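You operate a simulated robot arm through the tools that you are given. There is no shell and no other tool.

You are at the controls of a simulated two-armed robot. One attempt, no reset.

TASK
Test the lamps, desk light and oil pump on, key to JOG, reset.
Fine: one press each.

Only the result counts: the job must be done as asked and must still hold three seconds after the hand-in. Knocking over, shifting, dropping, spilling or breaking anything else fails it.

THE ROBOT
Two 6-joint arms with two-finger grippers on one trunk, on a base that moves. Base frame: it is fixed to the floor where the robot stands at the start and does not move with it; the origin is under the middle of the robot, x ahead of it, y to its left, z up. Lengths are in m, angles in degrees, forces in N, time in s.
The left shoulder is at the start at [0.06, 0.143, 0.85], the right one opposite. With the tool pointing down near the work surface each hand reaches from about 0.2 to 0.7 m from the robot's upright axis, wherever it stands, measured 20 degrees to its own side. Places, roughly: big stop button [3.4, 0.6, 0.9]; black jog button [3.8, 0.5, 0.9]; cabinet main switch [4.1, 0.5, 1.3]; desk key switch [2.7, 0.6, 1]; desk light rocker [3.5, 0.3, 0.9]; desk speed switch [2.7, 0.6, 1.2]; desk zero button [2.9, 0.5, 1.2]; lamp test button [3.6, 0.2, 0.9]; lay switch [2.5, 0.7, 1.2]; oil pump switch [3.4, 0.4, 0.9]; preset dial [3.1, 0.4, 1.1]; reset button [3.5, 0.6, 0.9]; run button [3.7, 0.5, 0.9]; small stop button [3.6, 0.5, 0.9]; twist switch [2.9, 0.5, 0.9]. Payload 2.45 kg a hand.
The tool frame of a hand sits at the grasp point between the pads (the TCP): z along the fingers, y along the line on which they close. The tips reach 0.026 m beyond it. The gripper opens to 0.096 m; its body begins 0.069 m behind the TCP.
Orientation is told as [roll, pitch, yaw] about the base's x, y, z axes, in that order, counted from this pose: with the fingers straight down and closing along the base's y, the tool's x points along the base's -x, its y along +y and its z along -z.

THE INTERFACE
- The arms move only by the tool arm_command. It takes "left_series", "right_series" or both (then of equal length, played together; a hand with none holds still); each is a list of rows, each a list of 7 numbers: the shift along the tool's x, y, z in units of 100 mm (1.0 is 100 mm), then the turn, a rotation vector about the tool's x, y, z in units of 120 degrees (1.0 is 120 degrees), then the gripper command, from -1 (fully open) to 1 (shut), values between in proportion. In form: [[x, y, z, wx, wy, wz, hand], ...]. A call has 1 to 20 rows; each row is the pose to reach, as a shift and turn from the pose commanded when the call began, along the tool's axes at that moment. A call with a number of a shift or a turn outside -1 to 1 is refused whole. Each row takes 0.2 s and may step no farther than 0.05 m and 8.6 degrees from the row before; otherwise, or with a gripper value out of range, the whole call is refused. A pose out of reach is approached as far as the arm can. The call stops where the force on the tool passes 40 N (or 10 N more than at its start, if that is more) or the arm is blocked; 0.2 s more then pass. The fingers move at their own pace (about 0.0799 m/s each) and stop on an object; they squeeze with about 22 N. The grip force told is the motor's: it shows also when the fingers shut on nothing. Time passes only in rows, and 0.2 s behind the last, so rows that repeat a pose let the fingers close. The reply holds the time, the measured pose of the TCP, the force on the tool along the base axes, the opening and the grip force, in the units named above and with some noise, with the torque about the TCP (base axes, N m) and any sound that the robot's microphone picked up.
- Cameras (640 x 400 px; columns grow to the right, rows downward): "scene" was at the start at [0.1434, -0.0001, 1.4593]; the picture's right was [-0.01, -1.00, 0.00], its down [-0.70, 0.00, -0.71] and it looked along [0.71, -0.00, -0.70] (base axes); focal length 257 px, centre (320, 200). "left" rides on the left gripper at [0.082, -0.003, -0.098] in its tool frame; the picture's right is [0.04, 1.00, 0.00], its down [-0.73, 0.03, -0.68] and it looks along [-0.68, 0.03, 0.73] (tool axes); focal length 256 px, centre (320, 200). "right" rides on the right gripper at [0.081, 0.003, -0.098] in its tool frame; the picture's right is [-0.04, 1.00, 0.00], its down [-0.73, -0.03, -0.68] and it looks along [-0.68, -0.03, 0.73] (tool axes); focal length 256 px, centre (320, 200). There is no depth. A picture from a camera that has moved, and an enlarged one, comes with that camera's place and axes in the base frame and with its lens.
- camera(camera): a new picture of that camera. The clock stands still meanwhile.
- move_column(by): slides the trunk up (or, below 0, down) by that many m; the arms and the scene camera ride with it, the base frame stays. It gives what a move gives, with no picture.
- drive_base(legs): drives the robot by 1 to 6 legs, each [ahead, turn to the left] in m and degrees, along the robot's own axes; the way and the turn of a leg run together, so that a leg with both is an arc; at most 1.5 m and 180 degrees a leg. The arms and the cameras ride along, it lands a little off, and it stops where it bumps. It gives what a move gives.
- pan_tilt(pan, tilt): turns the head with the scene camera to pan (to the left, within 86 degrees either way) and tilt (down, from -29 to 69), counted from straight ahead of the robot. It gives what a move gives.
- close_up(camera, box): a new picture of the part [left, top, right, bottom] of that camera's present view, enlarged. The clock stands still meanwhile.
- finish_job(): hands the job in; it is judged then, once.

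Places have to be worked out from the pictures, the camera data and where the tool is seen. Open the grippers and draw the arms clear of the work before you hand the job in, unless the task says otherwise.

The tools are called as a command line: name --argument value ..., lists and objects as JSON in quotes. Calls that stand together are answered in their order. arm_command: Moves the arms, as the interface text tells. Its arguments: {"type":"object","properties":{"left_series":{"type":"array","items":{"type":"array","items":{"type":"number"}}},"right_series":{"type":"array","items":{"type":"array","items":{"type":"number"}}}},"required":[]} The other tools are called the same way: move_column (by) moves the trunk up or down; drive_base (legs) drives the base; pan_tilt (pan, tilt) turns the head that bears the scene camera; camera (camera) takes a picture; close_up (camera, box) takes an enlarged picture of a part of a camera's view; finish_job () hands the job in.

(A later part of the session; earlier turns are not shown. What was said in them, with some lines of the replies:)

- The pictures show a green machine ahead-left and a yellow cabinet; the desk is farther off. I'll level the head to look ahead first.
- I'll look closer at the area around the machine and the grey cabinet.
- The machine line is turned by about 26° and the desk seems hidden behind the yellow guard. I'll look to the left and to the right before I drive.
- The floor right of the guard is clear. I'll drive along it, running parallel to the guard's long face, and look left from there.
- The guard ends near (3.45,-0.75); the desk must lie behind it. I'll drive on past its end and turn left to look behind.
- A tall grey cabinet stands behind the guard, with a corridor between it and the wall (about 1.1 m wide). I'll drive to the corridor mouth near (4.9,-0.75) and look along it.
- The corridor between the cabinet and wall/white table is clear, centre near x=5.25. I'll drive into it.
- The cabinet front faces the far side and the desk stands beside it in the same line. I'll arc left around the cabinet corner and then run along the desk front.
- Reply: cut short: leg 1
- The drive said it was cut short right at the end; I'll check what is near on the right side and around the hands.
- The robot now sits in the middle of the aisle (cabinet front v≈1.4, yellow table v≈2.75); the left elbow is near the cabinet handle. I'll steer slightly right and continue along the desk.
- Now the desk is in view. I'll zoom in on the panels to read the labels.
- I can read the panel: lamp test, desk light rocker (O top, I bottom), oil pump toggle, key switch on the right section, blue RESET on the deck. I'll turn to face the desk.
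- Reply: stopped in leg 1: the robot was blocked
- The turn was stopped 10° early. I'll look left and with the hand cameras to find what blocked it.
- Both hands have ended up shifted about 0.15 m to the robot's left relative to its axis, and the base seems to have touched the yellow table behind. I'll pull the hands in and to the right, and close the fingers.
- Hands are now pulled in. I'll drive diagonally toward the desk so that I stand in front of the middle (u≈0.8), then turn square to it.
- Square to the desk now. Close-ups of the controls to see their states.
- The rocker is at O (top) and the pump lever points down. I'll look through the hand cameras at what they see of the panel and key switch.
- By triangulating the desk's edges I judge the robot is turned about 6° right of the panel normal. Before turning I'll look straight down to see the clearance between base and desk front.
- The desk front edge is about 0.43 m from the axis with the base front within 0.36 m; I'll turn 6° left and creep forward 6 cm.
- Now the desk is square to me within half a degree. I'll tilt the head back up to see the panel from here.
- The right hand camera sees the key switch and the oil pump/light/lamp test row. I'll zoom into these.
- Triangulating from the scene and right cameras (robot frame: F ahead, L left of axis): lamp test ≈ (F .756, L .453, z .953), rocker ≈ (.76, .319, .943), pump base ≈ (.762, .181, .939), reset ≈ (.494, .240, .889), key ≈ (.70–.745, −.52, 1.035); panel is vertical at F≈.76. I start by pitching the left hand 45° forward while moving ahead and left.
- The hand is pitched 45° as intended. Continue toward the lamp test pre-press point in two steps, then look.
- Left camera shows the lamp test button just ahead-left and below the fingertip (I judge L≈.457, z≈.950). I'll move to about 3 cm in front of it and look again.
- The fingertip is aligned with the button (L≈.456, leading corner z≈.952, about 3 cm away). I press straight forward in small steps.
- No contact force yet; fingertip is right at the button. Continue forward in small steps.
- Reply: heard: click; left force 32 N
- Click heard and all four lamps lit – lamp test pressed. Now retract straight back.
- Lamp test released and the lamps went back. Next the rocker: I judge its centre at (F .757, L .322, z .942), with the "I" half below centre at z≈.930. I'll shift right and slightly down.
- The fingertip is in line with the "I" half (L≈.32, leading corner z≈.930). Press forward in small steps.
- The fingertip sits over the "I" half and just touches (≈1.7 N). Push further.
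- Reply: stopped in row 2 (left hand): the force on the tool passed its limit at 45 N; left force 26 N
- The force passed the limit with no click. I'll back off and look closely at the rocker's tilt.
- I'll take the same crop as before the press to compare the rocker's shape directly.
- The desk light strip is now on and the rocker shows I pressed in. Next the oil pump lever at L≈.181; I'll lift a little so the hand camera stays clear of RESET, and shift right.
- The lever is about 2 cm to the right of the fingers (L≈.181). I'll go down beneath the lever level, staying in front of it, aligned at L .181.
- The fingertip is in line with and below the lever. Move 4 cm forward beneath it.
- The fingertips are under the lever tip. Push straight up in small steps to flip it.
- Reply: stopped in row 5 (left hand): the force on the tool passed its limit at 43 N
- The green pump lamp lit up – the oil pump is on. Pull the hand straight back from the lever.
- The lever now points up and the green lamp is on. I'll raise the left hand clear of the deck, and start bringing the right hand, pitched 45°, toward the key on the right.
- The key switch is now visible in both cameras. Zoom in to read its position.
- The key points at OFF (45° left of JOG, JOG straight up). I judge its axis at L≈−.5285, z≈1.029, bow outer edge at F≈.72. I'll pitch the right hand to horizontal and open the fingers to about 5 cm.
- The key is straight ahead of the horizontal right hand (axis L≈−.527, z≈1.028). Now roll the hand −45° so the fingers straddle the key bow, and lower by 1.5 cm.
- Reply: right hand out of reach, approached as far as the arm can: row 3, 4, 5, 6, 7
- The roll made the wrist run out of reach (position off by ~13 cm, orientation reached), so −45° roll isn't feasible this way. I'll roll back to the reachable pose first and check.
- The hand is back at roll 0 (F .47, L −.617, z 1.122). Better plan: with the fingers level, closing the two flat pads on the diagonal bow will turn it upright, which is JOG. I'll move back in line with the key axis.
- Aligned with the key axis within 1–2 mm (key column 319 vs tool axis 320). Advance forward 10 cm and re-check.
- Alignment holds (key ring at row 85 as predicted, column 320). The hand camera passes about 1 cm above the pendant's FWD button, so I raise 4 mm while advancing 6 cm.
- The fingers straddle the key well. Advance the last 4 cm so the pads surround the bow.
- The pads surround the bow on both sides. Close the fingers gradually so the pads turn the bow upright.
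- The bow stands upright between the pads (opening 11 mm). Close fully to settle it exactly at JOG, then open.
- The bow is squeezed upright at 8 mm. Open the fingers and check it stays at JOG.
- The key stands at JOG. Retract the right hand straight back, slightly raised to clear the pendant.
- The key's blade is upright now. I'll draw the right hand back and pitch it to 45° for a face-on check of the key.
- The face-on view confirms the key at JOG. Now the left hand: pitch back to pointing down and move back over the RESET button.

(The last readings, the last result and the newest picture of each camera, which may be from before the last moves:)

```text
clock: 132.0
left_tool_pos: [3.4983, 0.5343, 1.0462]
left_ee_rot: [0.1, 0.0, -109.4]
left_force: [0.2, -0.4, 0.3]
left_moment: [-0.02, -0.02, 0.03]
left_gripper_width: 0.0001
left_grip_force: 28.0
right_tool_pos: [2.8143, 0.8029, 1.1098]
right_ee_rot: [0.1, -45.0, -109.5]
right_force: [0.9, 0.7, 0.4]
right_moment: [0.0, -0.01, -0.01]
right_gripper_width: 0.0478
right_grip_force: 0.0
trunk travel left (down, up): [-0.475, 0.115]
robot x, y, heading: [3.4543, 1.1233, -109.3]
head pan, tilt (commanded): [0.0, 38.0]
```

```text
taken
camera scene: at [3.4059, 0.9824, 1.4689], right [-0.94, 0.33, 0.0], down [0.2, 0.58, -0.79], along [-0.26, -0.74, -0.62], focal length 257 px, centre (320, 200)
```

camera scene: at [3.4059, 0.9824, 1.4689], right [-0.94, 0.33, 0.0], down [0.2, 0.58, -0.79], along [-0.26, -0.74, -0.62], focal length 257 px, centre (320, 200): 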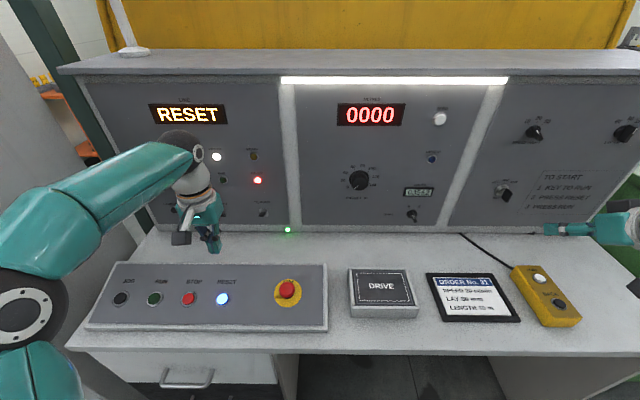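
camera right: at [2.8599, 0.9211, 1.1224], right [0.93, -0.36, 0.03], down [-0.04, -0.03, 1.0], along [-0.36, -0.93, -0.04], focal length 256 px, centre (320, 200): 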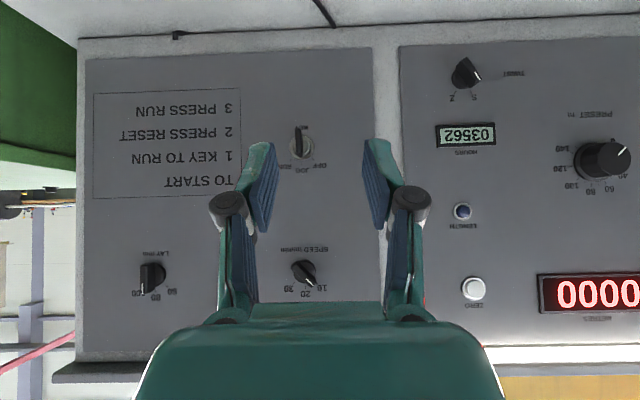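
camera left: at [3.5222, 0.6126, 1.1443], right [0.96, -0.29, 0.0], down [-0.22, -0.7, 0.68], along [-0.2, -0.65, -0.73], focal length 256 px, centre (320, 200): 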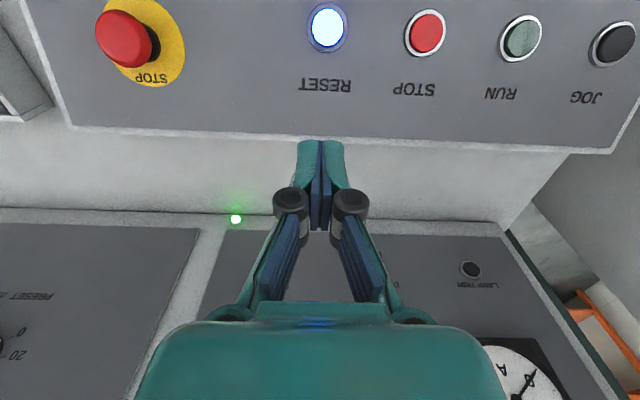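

RESET is at (F .4945, L .2433, z ≈ .889) from both cameras. Move above it and descend to about 3 cm over the button.

arm_command --left_series '[[0.22, 0.045, 0, 0, 0, 0, 1], [0.43, 0.045, 0, 0, 0, 0, 1], [0.43, 0.045, 0.35, 0, 0, 0, 1], [0.43, 0.045, 0.7, 0, 0, 0, 1], [0.43, 0.045, 0.96, 0, 0, 0, 1], [0.43, 0.045, 0.96, 0, 0, 0, 1]]'

camera --camera "left"

close_up --camera "scene" --box '[130, 220, 310, 340]'

```text
clock: 133.4
left_tool_pos: [3.518, 0.5737, 0.9489]
left_ee_rot: [0.2, -0.1, -109.4]
left_force: [0.8, -0.3, 0.0]
left_moment: [0.01, -0.02, 0.04]
left_gripper_width: 0.0
left_grip_force: 28.5
right_tool_pos: [2.8137, 0.8024, 1.1102]
right_ee_rot: [0.1, -45.0, -109.6]
right_force: [0.3, 0.4, -0.5]
right_moment: [0.01, 0.01, 0.01]
right_gripper_width: 0.0482
right_grip_force: 0.0
trunk travel left (down, up): [-0.475, 0.115]
robot x, y, heading: [3.4522, 1.1199, -109.3]
head pan, tilt (commanded): [0.0, 38.0]
```

```text
taken
camera left: at [3.541, 0.6514, 1.0472], right [0.96, -0.29, 0.0], down [-0.22, -0.7, 0.68], along [-0.2, -0.65, -0.73], focal length 256 px, centre (320, 200)
```

left: 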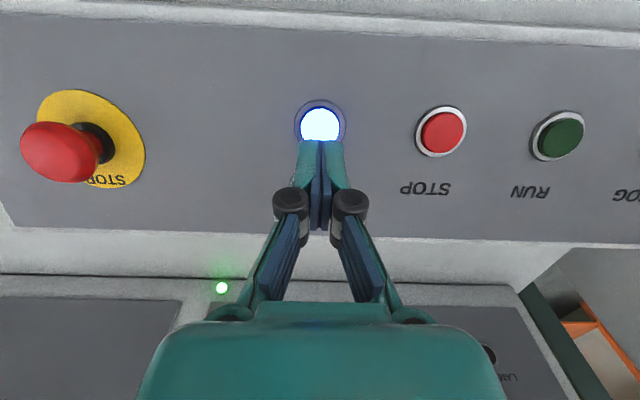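

```text
3.33 times, centred on (220, 280) of scene
camera zoom: at [3.4059, 0.9825, 1.469], right [-0.94, 0.33, 0.0], down [0.2, 0.58, -0.79], along [-0.26, -0.74, -0.62], focal length 856 px, centre (653, -67)
```

zoom: 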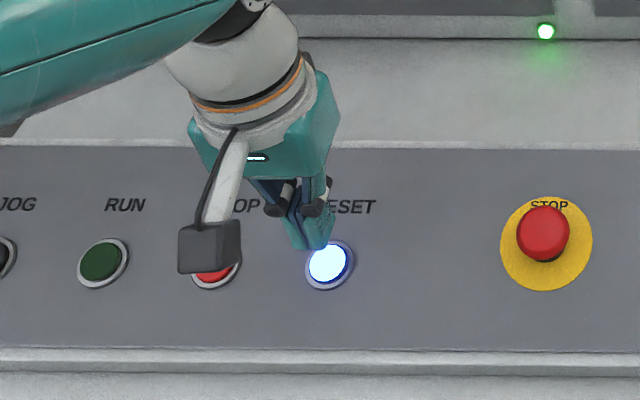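

Fingertip is centred over RESET within ~3 mm. Press straight down in small steps.

arm_command --left_series '[[0.02, 0, 0.15, 0, 0, 0, 1], [0.02, 0, 0.25, 0, 0, 0, 1], [0.02, 0, 0.3, 0, 0, 0, 1], [0.02, 0, 0.35, 0, 0, 0, 1]]'

close_up --camera "scene" --box '[100, 90, 320, 340]'

```text
clock: 134.4
left_tool_pos: [3.5192, 0.5754, 0.9139]
left_ee_rot: [0.2, -0.1, -109.4]
left_force: [-0.2, -0.4, 0.5]
left_moment: [-0.05, 0.02, 0.01]
left_gripper_width: 0.006
left_grip_force: 28.2
right_tool_pos: [2.814, 0.8017, 1.1088]
right_ee_rot: [0.0, -45.0, -109.6]
right_force: [0.5, 0.3, 0.0]
right_moment: [-0.02, 0.0, -0.02]
right_gripper_width: 0.0481
right_grip_force: 0.0
trunk travel left (down, up): [-0.475, 0.115]
robot x, y, heading: [3.453, 1.1216, -109.3]
head pan, tilt (commanded): [0.0, 38.0]
```

```text
1.60 times, centred on (210, 215) of scene
camera zoom: at [3.4058, 0.9822, 1.4689], right [-0.94, 0.33, 0.0], down [0.2, 0.58, -0.79], along [-0.26, -0.74, -0.62], focal length 411 px, centre (496, 176)
```

zoom: 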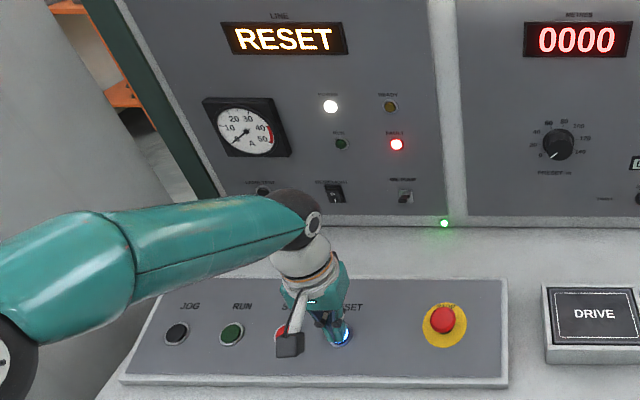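

Tip is at z≈.888, just at the button (fingers nudged apart slightly). Continue down.

arm_command --left_series '[[0, 0, 0.04, 0, 0, 0, 1], [0, 0, 0.08, 0, 0, 0, 1], [0, 0, 0.12, 0, 0, 0, 1]]'

close_up --camera "scene" --box '[100, 90, 320, 340]'

```text
clock: 135.2
left_tool_pos: [3.5193, 0.5762, 0.9082]
left_ee_rot: [0.2, -0.8, -109.4]
left_force: [-0.5, -4.7, 36.5]
left_moment: [-0.55, 0.15, -0.01]
left_gripper_width: 0.0062
left_grip_force: 28.3
right_tool_pos: [2.8151, 0.8039, 1.1125]
right_ee_rot: [0.2, -45.1, -109.5]
right_force: [0.7, 0.9, 0.4]
right_moment: [0.0, -0.02, 0.01]
right_gripper_width: 0.0478
right_grip_force: 0.0
trunk travel left (down, up): [-0.475, 0.115]
robot x, y, heading: [3.4545, 1.1218, -109.3]
head pan, tilt (commanded): [0.0, 38.0]
heard: click
```

```text
1.60 times, centred on (210, 215) of scene
camera zoom: at [3.4056, 0.9853, 1.4699], right [-0.94, 0.33, 0.0], down [0.2, 0.58, -0.79], along [-0.26, -0.74, -0.61], focal length 411 px, centre (496, 176)
```

zoom: 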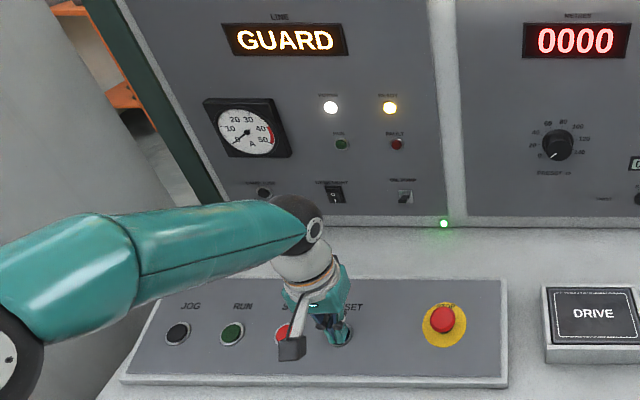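

Click; FAULT went out, READY lit and the LINE display changed from RESET to GUARD, so the reset took. Lift straight off the button.

arm_command --left_series '[[0, 0, -0.2, 0, 0, 0, 1], [0, 0, -0.5, 0, 0, 0, 1], [0, 0, -0.8, 0, 0, 0, 1], [0, 0, -0.95, 0, 0, 0, 1]]'

camera --camera "scene"

close_up --camera "scene" --box '[120, 90, 300, 240]'

```text
clock: 136.2
left_tool_pos: [3.5203, 0.5768, 0.9991]
left_ee_rot: [0.2, 0.0, -109.4]
left_force: [0.1, 0.1, 0.1]
left_moment: [-0.02, 0.0, -0.04]
left_gripper_width: 0.0001
left_grip_force: 28.6
right_tool_pos: [2.8148, 0.8017, 1.1102]
right_ee_rot: [0.2, -45.1, -109.6]
right_force: [0.5, -0.1, -0.1]
right_moment: [-0.01, -0.01, -0.01]
right_gripper_width: 0.0479
right_grip_force: 0.1
trunk travel left (down, up): [-0.475, 0.115]
robot x, y, heading: [3.4543, 1.1236, -109.2]
head pan, tilt (commanded): [0.0, 38.0]
```

```text
taken
camera scene: at [3.406, 0.9824, 1.4689], right [-0.94, 0.33, 0.0], down [0.2, 0.58, -0.79], along [-0.26, -0.74, -0.62], focal length 257 px, centre (320, 200)
```

scene: 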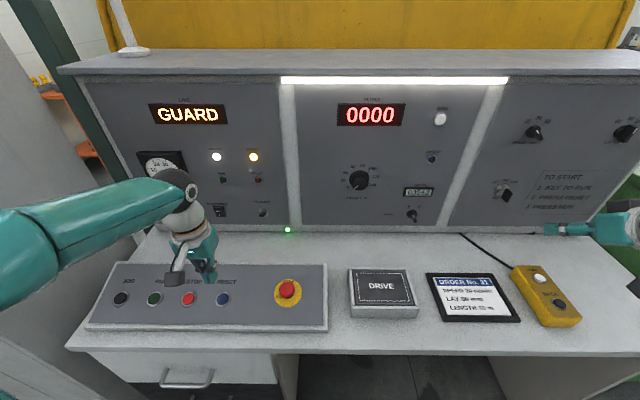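

```text
2.67 times, centred on (210, 165) of scene
camera zoom: at [3.406, 0.9824, 1.4689], right [-0.94, 0.33, 0.0], down [0.2, 0.58, -0.79], along [-0.26, -0.74, -0.62], focal length 685 px, centre (613, 293)
```

zoom: 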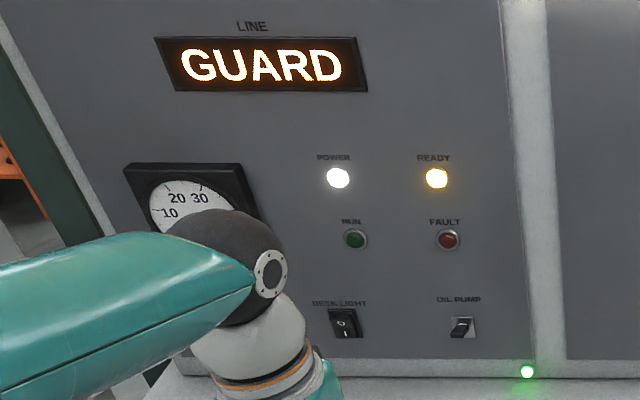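

All steps show done: light strip on, pump lamp green, key upright at JOG, READY on and FAULT off. Now draw both arms back and open the grippers.

arm_command --left_series '[[0, 0, -0.4, 0, 0, 0, 1], [0.3, 0, -0.7, 0, 0, 0, 1], [0.6, 0, -1.0, 0, 0, 0, 0], [0.9, 0, -1.0, 0, 0, 0, -1], [1.0, 0, -1.0, 0, 0, 0, -1], [1.0, 0, -1.0, 0, 0, 0, -1]]' --right_series '[[0.1, 0.1, -0.2, 0, 0, 0, 0], [0.2, 0.25, -0.4, 0, 0, 0, 0], [0.3, 0.4, -0.6, 0, 0, 0, 0], [0.4, 0.6, -0.8, 0, 0, 0, -1], [0.49, 0.8, -0.92, 0, 0, 0, -1], [0.49, 0.8, -0.92, 0, 0, 0, -1]]'

arm_command --right_series '[[0.1, 0.1, 0, 0, 0.0625, 0, -1], [0.2, 0.2, 0, 0, 0.125, 0, -1], [0.3, 0.3, 0, 0, 0.1875, 0, -1], [0.3, 0.4, 0, 0, 0.25, 0, -1], [0.3, 0.5, 0, 0, 0.3125, 0, -1], [0.3, 0.6, 0, 0, 0.375, 0, -1]]'

camera --camera "scene"

```text
clock: 137.6
left_tool_pos: [3.5524, 0.6718, 1.0977]
left_ee_rot: [0.1, -0.1, -109.4]
left_force: [0.2, 0.8, -0.2]
left_moment: [-0.02, -0.01, -0.01]
left_gripper_width: 0.096
left_grip_force: 0.0
right_tool_pos: [2.9202, 0.8698, 1.1397]
right_ee_rot: [0.1, -45.0, -109.6]
right_force: [-0.1, 0.6, -0.6]
right_moment: [0.01, 0.02, -0.02]
right_gripper_width: 0.0958
right_grip_force: 0.1
trunk travel left (down, up): [-0.475, 0.115]
robot x, y, heading: [3.4519, 1.1206, -109.3]
head pan, tilt (commanded): [0.0, 38.0]
```

```text
clock: 139.0
left_tool_pos: [3.5528, 0.6723, 1.0965]
left_ee_rot: [0.2, -0.1, -109.4]
left_force: [0.5, 0.4, 0.6]
left_moment: [0.01, -0.06, 0.03]
left_gripper_width: 0.0959
left_grip_force: 0.1
right_tool_pos: [2.9838, 0.8673, 1.1193]
right_ee_rot: [0.1, 0.1, -109.6]
right_force: [0.1, 0.0, -0.3]
right_moment: [-0.01, 0.01, 0.02]
right_gripper_width: 0.0961
right_grip_force: 0.2
trunk travel left (down, up): [-0.475, 0.115]
robot x, y, heading: [3.4558, 1.1196, -109.1]
head pan, tilt (commanded): [0.0, 38.0]
```

```text
taken
camera scene: at [3.4057, 0.9814, 1.4688], right [-0.94, 0.33, 0.0], down [0.2, 0.58, -0.79], along [-0.26, -0.74, -0.62], focal length 257 px, centre (320, 200)
```

scene: 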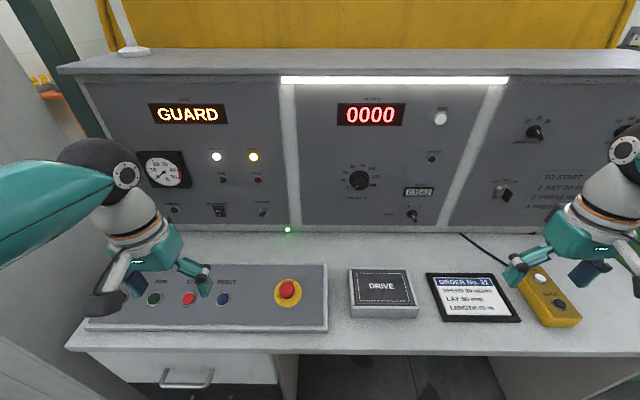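

Both hands are open and clear. One last close look at the switches before handing in.

close_up --camera "scene" --box '[180, 190, 300, 250]'

close_up --camera "scene" --box '[450, 150, 560, 220]'

```text
5.33 times, centred on (240, 220) of scene
camera zoom: at [3.4057, 0.9814, 1.4688], right [-0.94, 0.33, 0.0], down [0.2, 0.58, -0.79], along [-0.26, -0.74, -0.62], focal length 1369 px, centre (747, 93)
```

zoom: 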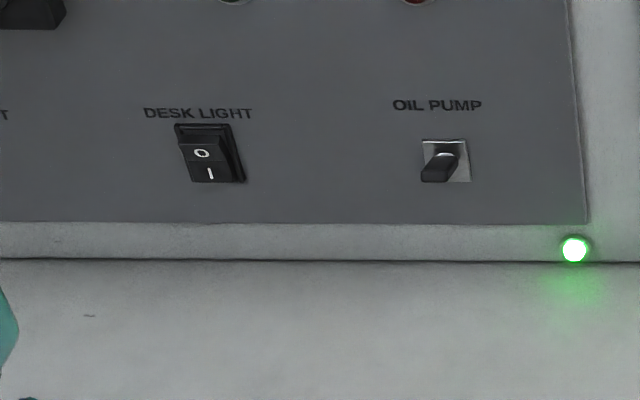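

```text
5.71 times, centred on (505, 185) of scene
camera zoom: at [3.4057, 0.9814, 1.4688], right [-0.94, 0.33, 0.0], down [0.2, 0.58, -0.79], along [-0.26, -0.74, -0.62], focal length 1467 px, centre (-737, 286)
```

zoom: 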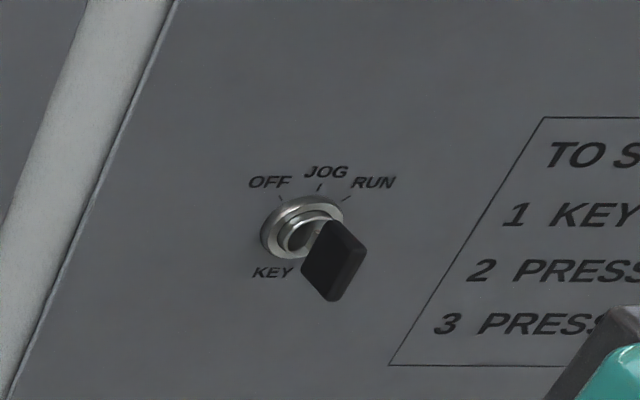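

The rocker is at I with the light on, the pump lever is up with its lamp green, the key is at JOG, and the reset took (READY on, FAULT off). Handing in.

finish_job

```text
The job is handed in.
```

The desk is set as you asked, and I've handed the job in:

- **Lamp test:** pressed once. All four lamps lit, then went back to normal when I let go.
- **Desk light:** on. The rocker is at I and the light strip is lit.
- **Oil pump:** on. The lever is up and its green lamp is lit.
- **Key:** turned from OFF to JOG.
- **Reset:** pressed once, last. FAULT went out and READY came on.

**GUARD message:** after the reset, the LINE display changed from RESET to GUARD. The task didn't mention the guard, so I left it alone.

**Blocked turn:** on the way in, the robot was blocked while turning near the yellow table and the cabinet. I didn't see what it touched. The table looked to be in the same place afterwards, and I saw nothing knocked over.

Both grippers are open and the arms are clear of the panel and buttons.
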